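You operate a simulated robot arm through the tools that you are given. There is no shell and no other tool. Be economical: measure what you need, move in short steps, check, and stop when the job is done.

The job below is to be done with a simulated robot arm. You get a single attempt, and the scene is never put back.

## Task
Slide the teal zip case along the top of the pine table until it stands next to the dark bottle with the red cap.

It is judged by the outcome, as a careful person would: the job done as asked, and still so three seconds after it is handed in. It fails if anything else is knocked over, pushed out of place, dropped, spilled or broken. A push-on lid holds only when it is set on centred and level and pressed home; a screw cap is set on level and turned clockwise until tight.

## Robot
A 6-joint arm with a two-finger parallel gripper, fixed in place. Base frame: the origin is at the foot of the arm, x ahead of it, y to its left, z up; the work surface is at about z = 750. Readings come in mm, rad, newtons and seconds.
With the tool pointing down near the work surface it reaches from about 300 to 740 mm from the base axis. Its first joint turns from -1.152 to 1.152 rad. Payload 2.45 kg.
The tool frame sits at the grasp point between the pads (the TCP): z along the fingers, y along the line on which they close. The tips reach 24 mm beyond it. The gripper opens to 68 mm. The fingers are 17 mm wide and 10 mm thick; the gripper's body (40 by 70 mm) begins 41 mm behind the TCP.
Orientation is that of the tool frame in the base frame, as a unit quaternion [x, y, z, w]. With the fingers straight down and closing along the base's y, the tool's x points along the base's -x, its y along +y and its z along -z.

## Interface
- The arm moves only by the tool apply_moves. Its argument "targets" is a list of rows, each an object (a shift or turn left out is 0, a gripper value left out holds the last) with "delta_pos": the shift along the base's x, y, z in mm, a list of three; "rot": the turn, a rotation vector about the base's x, y, z in rad, a list of three; "grip": the finger opening in mm, from 0 to 68. In form: [{"delta_pos": [tx, ty, tz], "rot": [wx, wy, wz], "grip": grip}, ...]. A call has 1 to 20 rows; each row is the pose to reach, as a shift and turn from the pose commanded when the call began. A row lasts 0.2 s, in which the tool goes at most 50 mm and 0.15 rad; a call with a longer step from one row to the next is refused whole, and so is a gripper value outside its range. Where a pose cannot be reached the arm comes as near as it can. A force on the tool above 40 N (or 10 N above the force at the start of the call, whichever is more), or a blocked arm, ends the call early, and 0.2 s more pass. The fingers move at their own pace (about 108 mm/s each) and stop on an object; they squeeze with about 30 N. The grip force told is the motor's: it shows also when the fingers shut on nothing. Time passes only in rows, and 0.2 s behind the last, so rows that repeat a pose let the fingers close. It gives the time, the measured TCP pose, the force on the tool (base axes), the opening and the grip force at its end, in the units of the frame above (readings bear some noise), and new pictures: "pictures" is both (left out), scene, wrist or none.
- Cameras (640 x 400 px; columns grow to the right, rows downward): "scene" is fixed at [151.6, 409.3, 1449.2]; the picture's right is [-0.87, -0.50, 0.00], its down [-0.35, 0.61, -0.71] and it looks along [0.36, -0.61, -0.70] (base axes); focal length 350 px, centre (320, 200). "wrist" rides on the gripper at [-32, 0, -39] in the tool frame; the picture's right is [0.00, -1.00, 0.00], its down [0.97, 0.00, -0.24] and it looks along [0.24, 0.00, 0.97] (tool axes); focal length 218 px, centre (320, 200). There is no depth. A picture from a camera that has moved, and an enlarged one, comes with that camera's place and axes in the base frame and with its lens.
- zoom(camera, box): a new picture of the part [left, top, right, bottom] of that camera's present view, enlarged. It takes no simulated time.
- close_job(): hands the job in; it is judged then, once.

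Work in short steps. Places have to be worked out from the pictures, the camera data and where the tool is seen: move nearer, look again, correct. Check each grasp and each placing, and mend what went wrong. You have 90 turns and 150 pictures in all, those below and enlarged ones among them. Open the gripper and draw the arm clear of the work before you hand the job in, unless the task says otherwise; then end with one line.

The tools are called after ">>>" as name(argument=value, ...) on one line, values as JSON. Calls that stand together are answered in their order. apply_moves: Moves the arm, as the interface text tells. Its arguments: {"type":"object","properties":{"targets":{"type":"array","items":{"type":"object","properties":{"delta_pos":{"type":"array","items":{"type":"number"}},"rot":{"type":"array","items":{"type":"number"}},"grip":{"type":"number"}}}},"pictures":{"type":"string","enum":["both","scene","wrist","none"]}},"required":["targets"]} The other tools are called the same way: zoom (camera, box) takes an enlarged picture of a part of a camera's view; close_job () hands the job in.

At the start:

```text
t: 0.0
tcp_pos: [398.9, -232.5, 972.3]
ee_rot: [0.0, 1.0, 0.0, 0.0]
force: [-0.3, -0.7, 0.3]
width: 68.0
grip_force: 0.1
```

scene: 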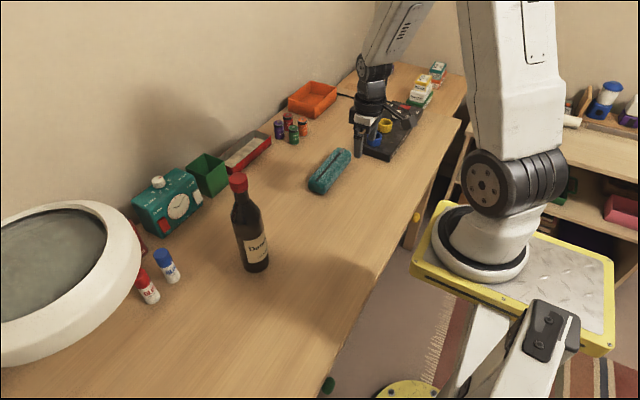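
wrist: 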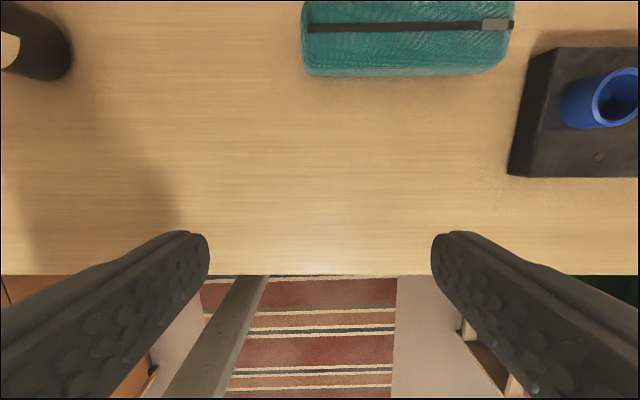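

The case seems to lie around (530, -305), long axis roughly along y, and the bottle around (535, 70). I'll move over the case for a better look.

>>> apply_moves(targets=[{"delta_pos": [30, -20, 10]}, {"delta_pos": [60, -40, 20]}, {"delta_pos": [85, -60, 30]}, {"delta_pos": [85, -60, 30]}])

```text
t: 1.0
tcp_pos: [484.5, -294.6, 1003.0]
ee_rot: [0.0, 1.0, 0.0, -0.001]
force: [0.1, -0.1, -0.7]
width: 68.1
grip_force: 0.1
camera wrist: at [516.3, -295.3, 1042.5], right [0.0, -1.0, 0.0], down [-0.97, 0.0, 0.24], along [-0.24, 0.0, -0.97], focal length 218 px, centre (320, 200)
```

scene: 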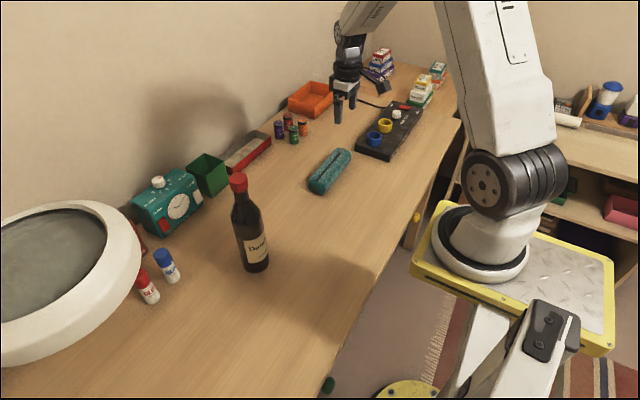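
wrist: 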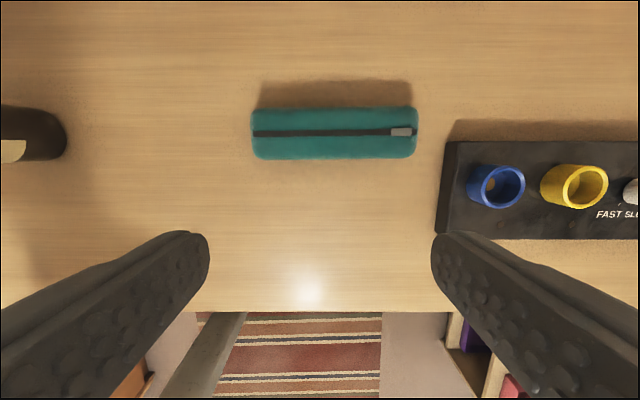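

The case is about 187 × 52 mm, centred near (531, -311) and in line with the bottle, whose near side is at y≈32. I'll turn the gripper 90° so it closes across the case's width, and move down over its centre.

>>> apply_moves(targets=[{"rot": [0, 0, 0.143], "delta_pos": [4, -2, -5]}, {"rot": [0, 0, 0.286], "delta_pos": [8, -3, -10]}, {"rot": [0, 0, 0.428], "delta_pos": [12, -5, -20]}, {"rot": [0, 0, 0.571], "delta_pos": [16, -6, -30]}, {"rot": [0, 0, 0.714], "delta_pos": [20, -8, -40]}, {"rot": [0, 0, 0.857], "delta_pos": [25, -9, -50]}, {"rot": [0, 0, 1.0], "delta_pos": [30, -11, -60]}, {"rot": [0, 0, 1.142], "delta_pos": [35, -12, -70]}, {"rot": [0, 0, 1.285], "delta_pos": [40, -14, -80]}, {"rot": [0, 0, 1.428], "delta_pos": [43, -15, -90]}, {"rot": [0, 0, 1.571], "delta_pos": [46, -16, -100], "grip": 68}, {"rot": [0, 0, 1.571], "delta_pos": [46, -16, -100]}])

```text
t: 3.6
tcp_pos: [531.0, -309.7, 902.5]
ee_rot: [0.708, -0.706, 0.0, -0.001]
force: [0.0, -0.1, 0.0]
width: 68.3
grip_force: 0.0
camera wrist: at [529.9, -277.8, 943.7], right [1.0, 0.0, 0.0], down [0.0, -0.97, 0.24], along [0.0, -0.24, -0.97], focal length 218 px, centre (320, 200)
```

scene: 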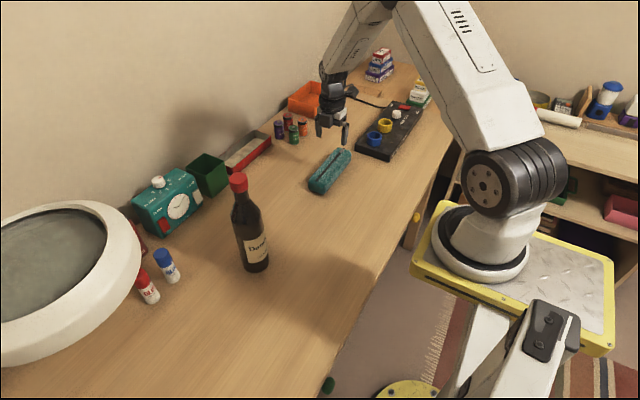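
wrist: 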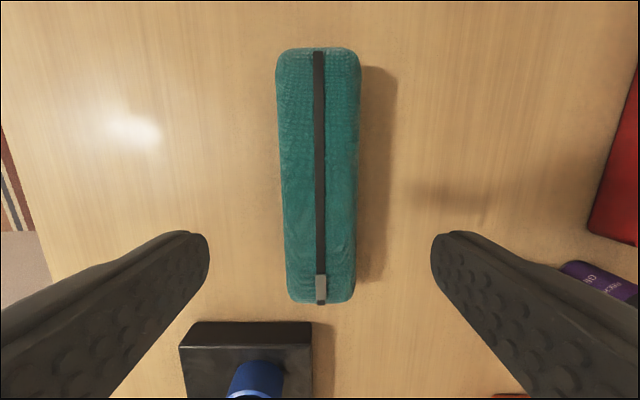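

The case is centred under the gripper (x≈530) and about 55 mm wide, so there's roughly 6 mm of clearance on each side. I'll descend partway and check.

>>> apply_moves(targets=[{"delta_pos": [0, -1, -30]}, {"delta_pos": [0, -1, -60]}, {"delta_pos": [0, -1, -75]}, {"delta_pos": [0, -1, -75]}])

>>> zoom(camera="scene", box=[260, 100, 400, 220])

```text
t: 4.6
tcp_pos: [530.6, -310.9, 824.7]
ee_rot: [-0.707, 0.707, 0.0, 0.001]
force: [-0.6, 0.0, -0.1]
width: 67.9
grip_force: 0.1
camera wrist: at [531.0, -280.3, 865.8], right [1.0, 0.0, 0.0], down [0.0, -0.97, 0.24], along [0.0, -0.24, -0.97], focal length 218 px, centre (320, 200)
```

scene: 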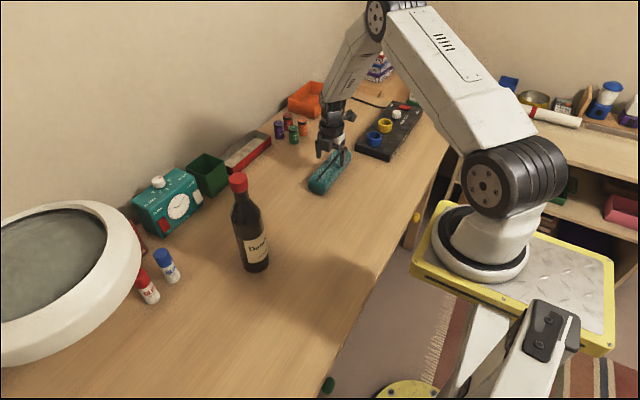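
wrist: 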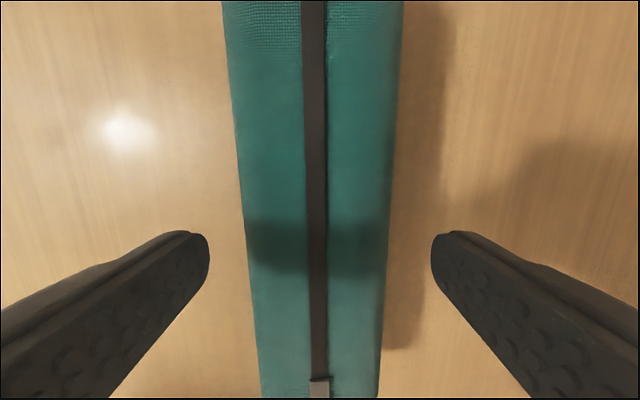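

```text
3.33 times, centred on (330, 160) of scene
camera zoom: at [151.6, 409.3, 1449.2], right [-0.87, -0.5, 0.0], down [-0.35, 0.61, -0.71], along [0.36, -0.61, -0.7], focal length 1167 px, centre (287, 333)
```

zoom: 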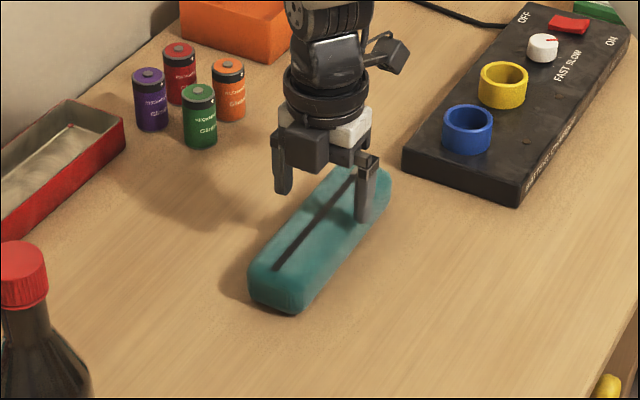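

The fingers straddle the case cleanly. I'll lower so the tips sit about 8 mm above the table, then close.

>>> apply_moves(targets=[{"delta_pos": [0, 0, -20]}, {"delta_pos": [0, 0, -40]}, {"delta_pos": [0, 0, -42]}, {"delta_pos": [0, 0, -42], "grip": 40}, {"delta_pos": [0, 0, -42], "grip": 40}])

```text
t: 5.8
tcp_pos: [530.3, -310.7, 784.8]
ee_rot: [-0.707, 0.707, 0.001, 0.001]
force: [-1.2, 0.1, -0.4]
width: 57.6
grip_force: 29.6
camera wrist: at [530.3, -280.3, 825.2], right [1.0, 0.0, 0.0], down [0.0, -0.97, 0.24], along [0.0, -0.24, -0.97], focal length 218 px, centre (320, 200)
```

scene: 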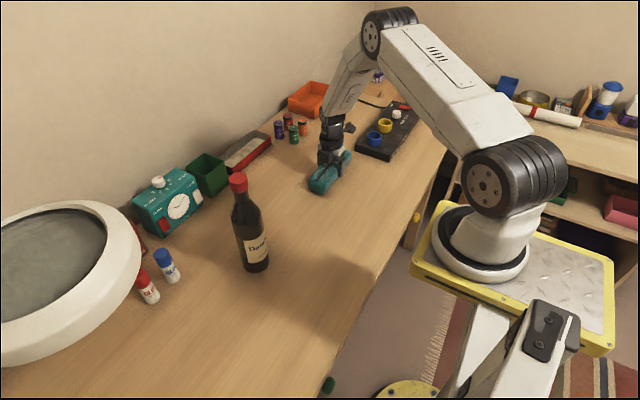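
wrist: 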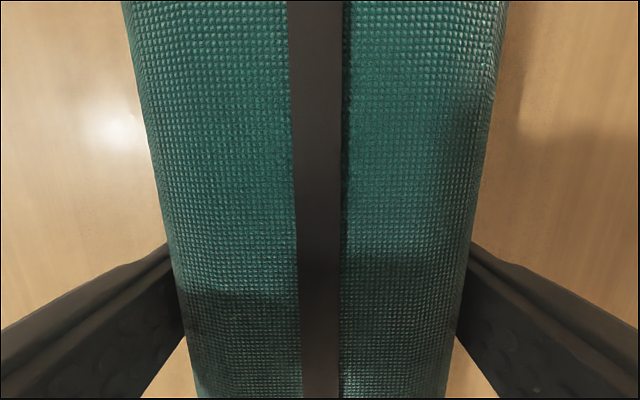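

The fingers hold the case at 57.6 mm with full squeeze. I'll slide it along +y at constant height, 150 mm first.

>>> apply_moves(targets=[{"delta_pos": [0, 8, 0]}, {"delta_pos": [0, 20, 0]}, {"delta_pos": [0, 35, 0]}, {"delta_pos": [0, 50, 0]}, {"delta_pos": [0, 65, 0]}, {"delta_pos": [0, 80, 0]}, {"delta_pos": [0, 95, 0]}, {"delta_pos": [0, 110, 0]}, {"delta_pos": [0, 125, 0]}, {"delta_pos": [0, 138, 0]}, {"delta_pos": [0, 147, 0]}, {"delta_pos": [0, 150, 0]}, {"delta_pos": [0, 150, 0]}])

>>> zoom(camera="scene", box=[200, 140, 380, 290])

```text
t: 8.6
tcp_pos: [529.6, -159.8, 786.4]
ee_rot: [-0.707, 0.707, 0.0, 0.001]
force: [0.2, -0.3, 0.3]
width: 57.7
grip_force: 30.4
camera wrist: at [529.6, -129.5, 825.9], right [1.0, 0.0, 0.0], down [0.0, -0.97, 0.24], along [0.0, -0.24, -0.97], focal length 218 px, centre (320, 200)
```

scene: 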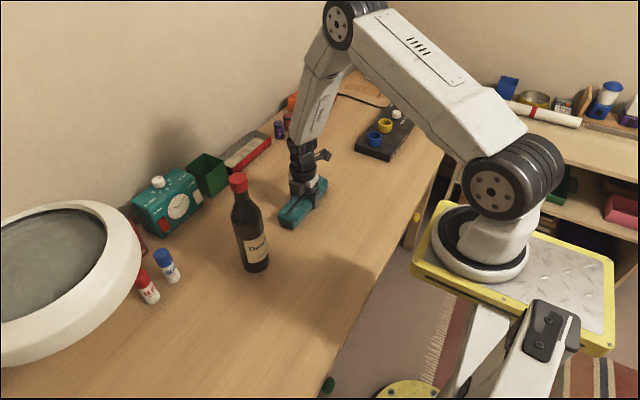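
wrist: 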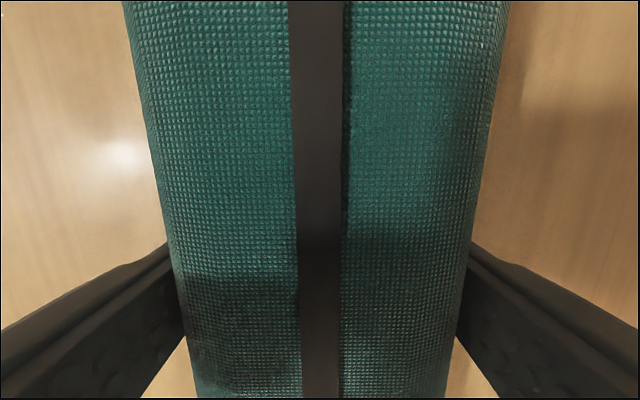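

```text
2.67 times, centred on (290, 215) of scene
camera zoom: at [151.7, 409.3, 1449.2], right [-0.87, -0.5, 0.0], down [-0.35, 0.61, -0.71], along [0.36, -0.61, -0.7], focal length 934 px, centre (400, 160)
```

zoom: 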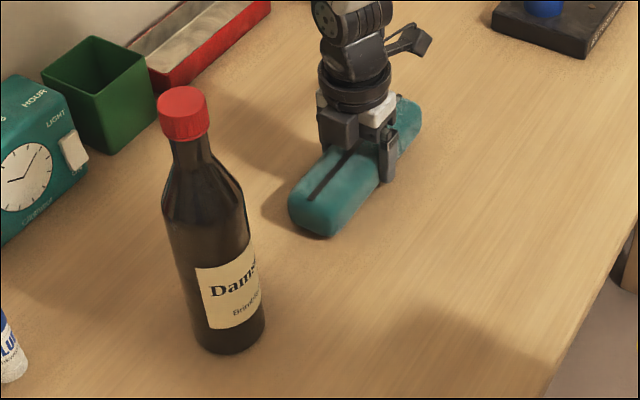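

The case follows well, with its end at y≈-67 and the bottle's near face at about y≈25. I'll slide 65 mm more, then measure the gap.

>>> apply_moves(targets=[{"delta_pos": [0, 8, 0]}, {"delta_pos": [0, 18, 0]}, {"delta_pos": [0, 28, 0]}, {"delta_pos": [0, 38, 0]}, {"delta_pos": [0, 48, 0]}, {"delta_pos": [0, 57, 0]}, {"delta_pos": [0, 63, 0]}, {"delta_pos": [0, 65, 0]}, {"delta_pos": [0, 65, 0]}], pictures="wrist")

>>> zoom(camera="scene", box=[210, 200, 330, 290])

```text
t: 10.6
tcp_pos: [530.9, -95.6, 787.3]
ee_rot: [0.707, -0.707, 0.0, 0.0]
force: [0.6, -0.1, -1.5]
width: 57.5
grip_force: 30.1
camera wrist: at [528.9, -64.7, 826.9], right [1.0, 0.0, 0.0], down [0.0, -0.97, 0.24], along [0.0, -0.24, -0.97], focal length 218 px, centre (320, 200)
```

wrist: 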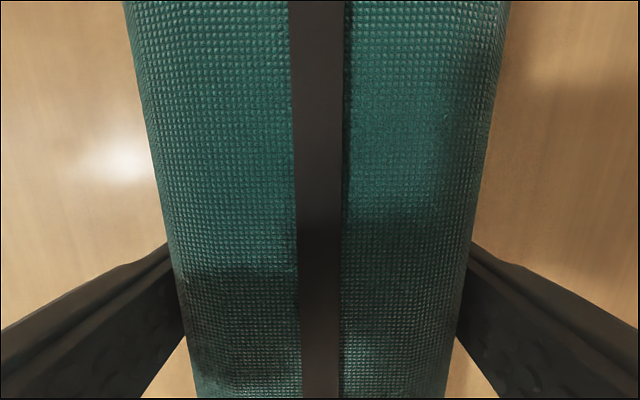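

```text
4.44 times, centred on (270, 245) of scene
camera zoom: at [151.7, 409.3, 1449.2], right [-0.87, -0.5, 0.0], down [-0.35, 0.61, -0.71], along [0.36, -0.61, -0.7], focal length 1556 px, centre (542, 0)
```

zoom: 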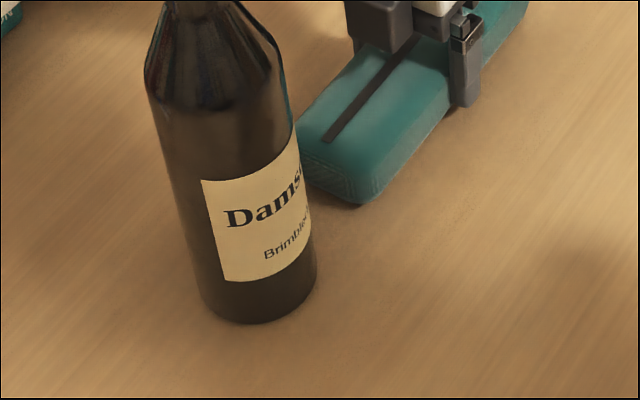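

The case end is now near y≈-5 and the bottle's near face is at y≈28–39. I'll slide another 20 mm and settle down 2 mm.

>>> apply_moves(targets=[{"delta_pos": [0, 5, -1]}, {"delta_pos": [0, 10, -1]}, {"delta_pos": [0, 15, -2]}, {"delta_pos": [0, 20, -2]}, {"delta_pos": [0, 20, -2]}], pictures="scene")

>>> zoom(camera="scene", box=[210, 200, 330, 290])

```text
t: 11.8
tcp_pos: [529.0, -76.0, 785.5]
ee_rot: [0.707, -0.707, 0.002, -0.001]
force: [2.6, -10.8, 19.8]
width: 57.7
grip_force: 30.2
```

scene: 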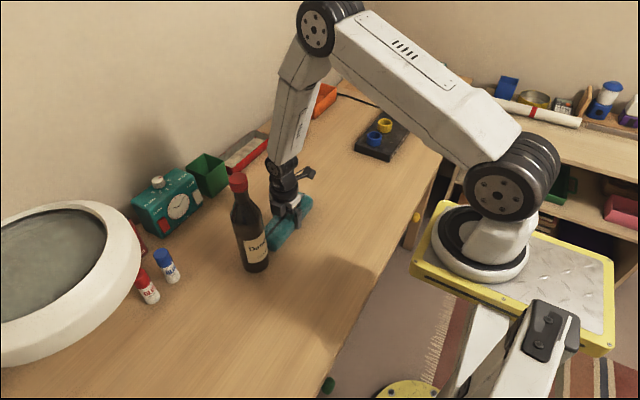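

```text
4.44 times, centred on (270, 245) of scene
camera zoom: at [151.4, 409.1, 1449.3], right [-0.87, -0.5, 0.0], down [-0.35, 0.61, -0.71], along [0.36, -0.61, -0.7], focal length 1556 px, centre (542, 0)
```

zoom: 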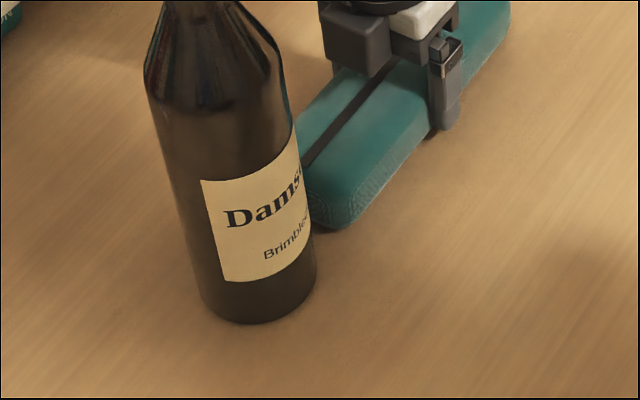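

The case is next to the bottle with a small gap. The bottle hasn't moved, and the upward force shows the case is resting on the table. I'll open and rise straight up.

>>> apply_moves(targets=[{"delta_pos": [0, 0, 2]}, {"delta_pos": [0, 0, 2], "grip": 68}, {"delta_pos": [0, 0, 2], "grip": 68}, {"delta_pos": [0, 0, 22]}, {"delta_pos": [0, 0, 50]}, {"delta_pos": [0, 0, 90]}, {"delta_pos": [0, 0, 130]}, {"delta_pos": [0, 0, 170]}, {"delta_pos": [0, -30, 200]}, {"delta_pos": [0, -50, 210]}, {"delta_pos": [0, -50, 210]}])

>>> zoom(camera="scene", box=[200, 160, 360, 290])

```text
t: 14.2
tcp_pos: [530.4, -126.4, 996.3]
ee_rot: [0.707, -0.707, 0.0, 0.0]
force: [-0.8, -0.2, -0.4]
width: 68.1
grip_force: 0.0
camera wrist: at [530.3, -95.8, 1035.0], right [1.0, 0.0, 0.0], down [0.0, -0.97, 0.24], along [0.0, -0.24, -0.97], focal length 218 px, centre (320, 200)
```

scene: 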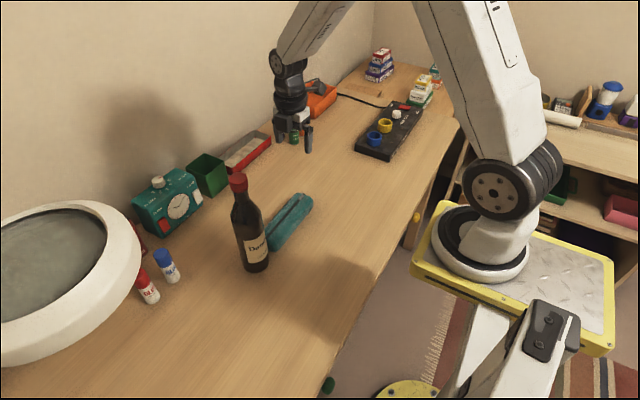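
wrist: 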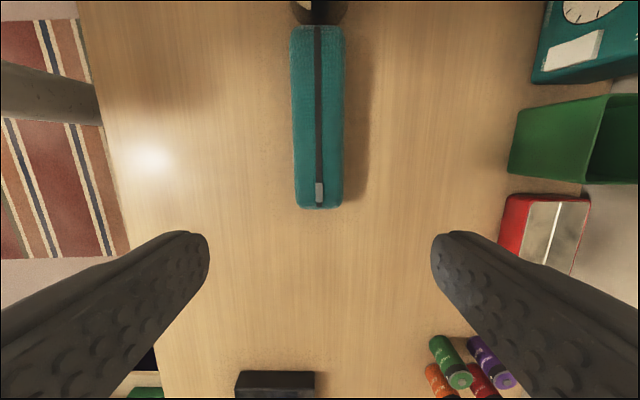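

```text
3.08 times, centred on (280, 225) of scene
camera zoom: at [151.6, 409.3, 1449.2], right [-0.87, -0.5, 0.0], down [-0.35, 0.61, -0.71], along [0.36, -0.61, -0.7], focal length 1078 px, centre (443, 123)
```

zoom: 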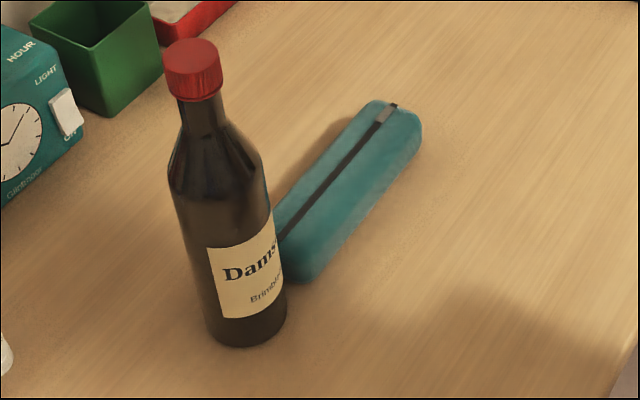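

The case lies flat, square to the bottle with a small gap. The bottle and everything else are where they were, and the arm is clear, so I'm handing in.

>>> close_job()

```text
The job is handed in.
```

I slid the teal zip case along the table until it lay next to the red-capped bottle, with a small gap between them and nothing else moved.
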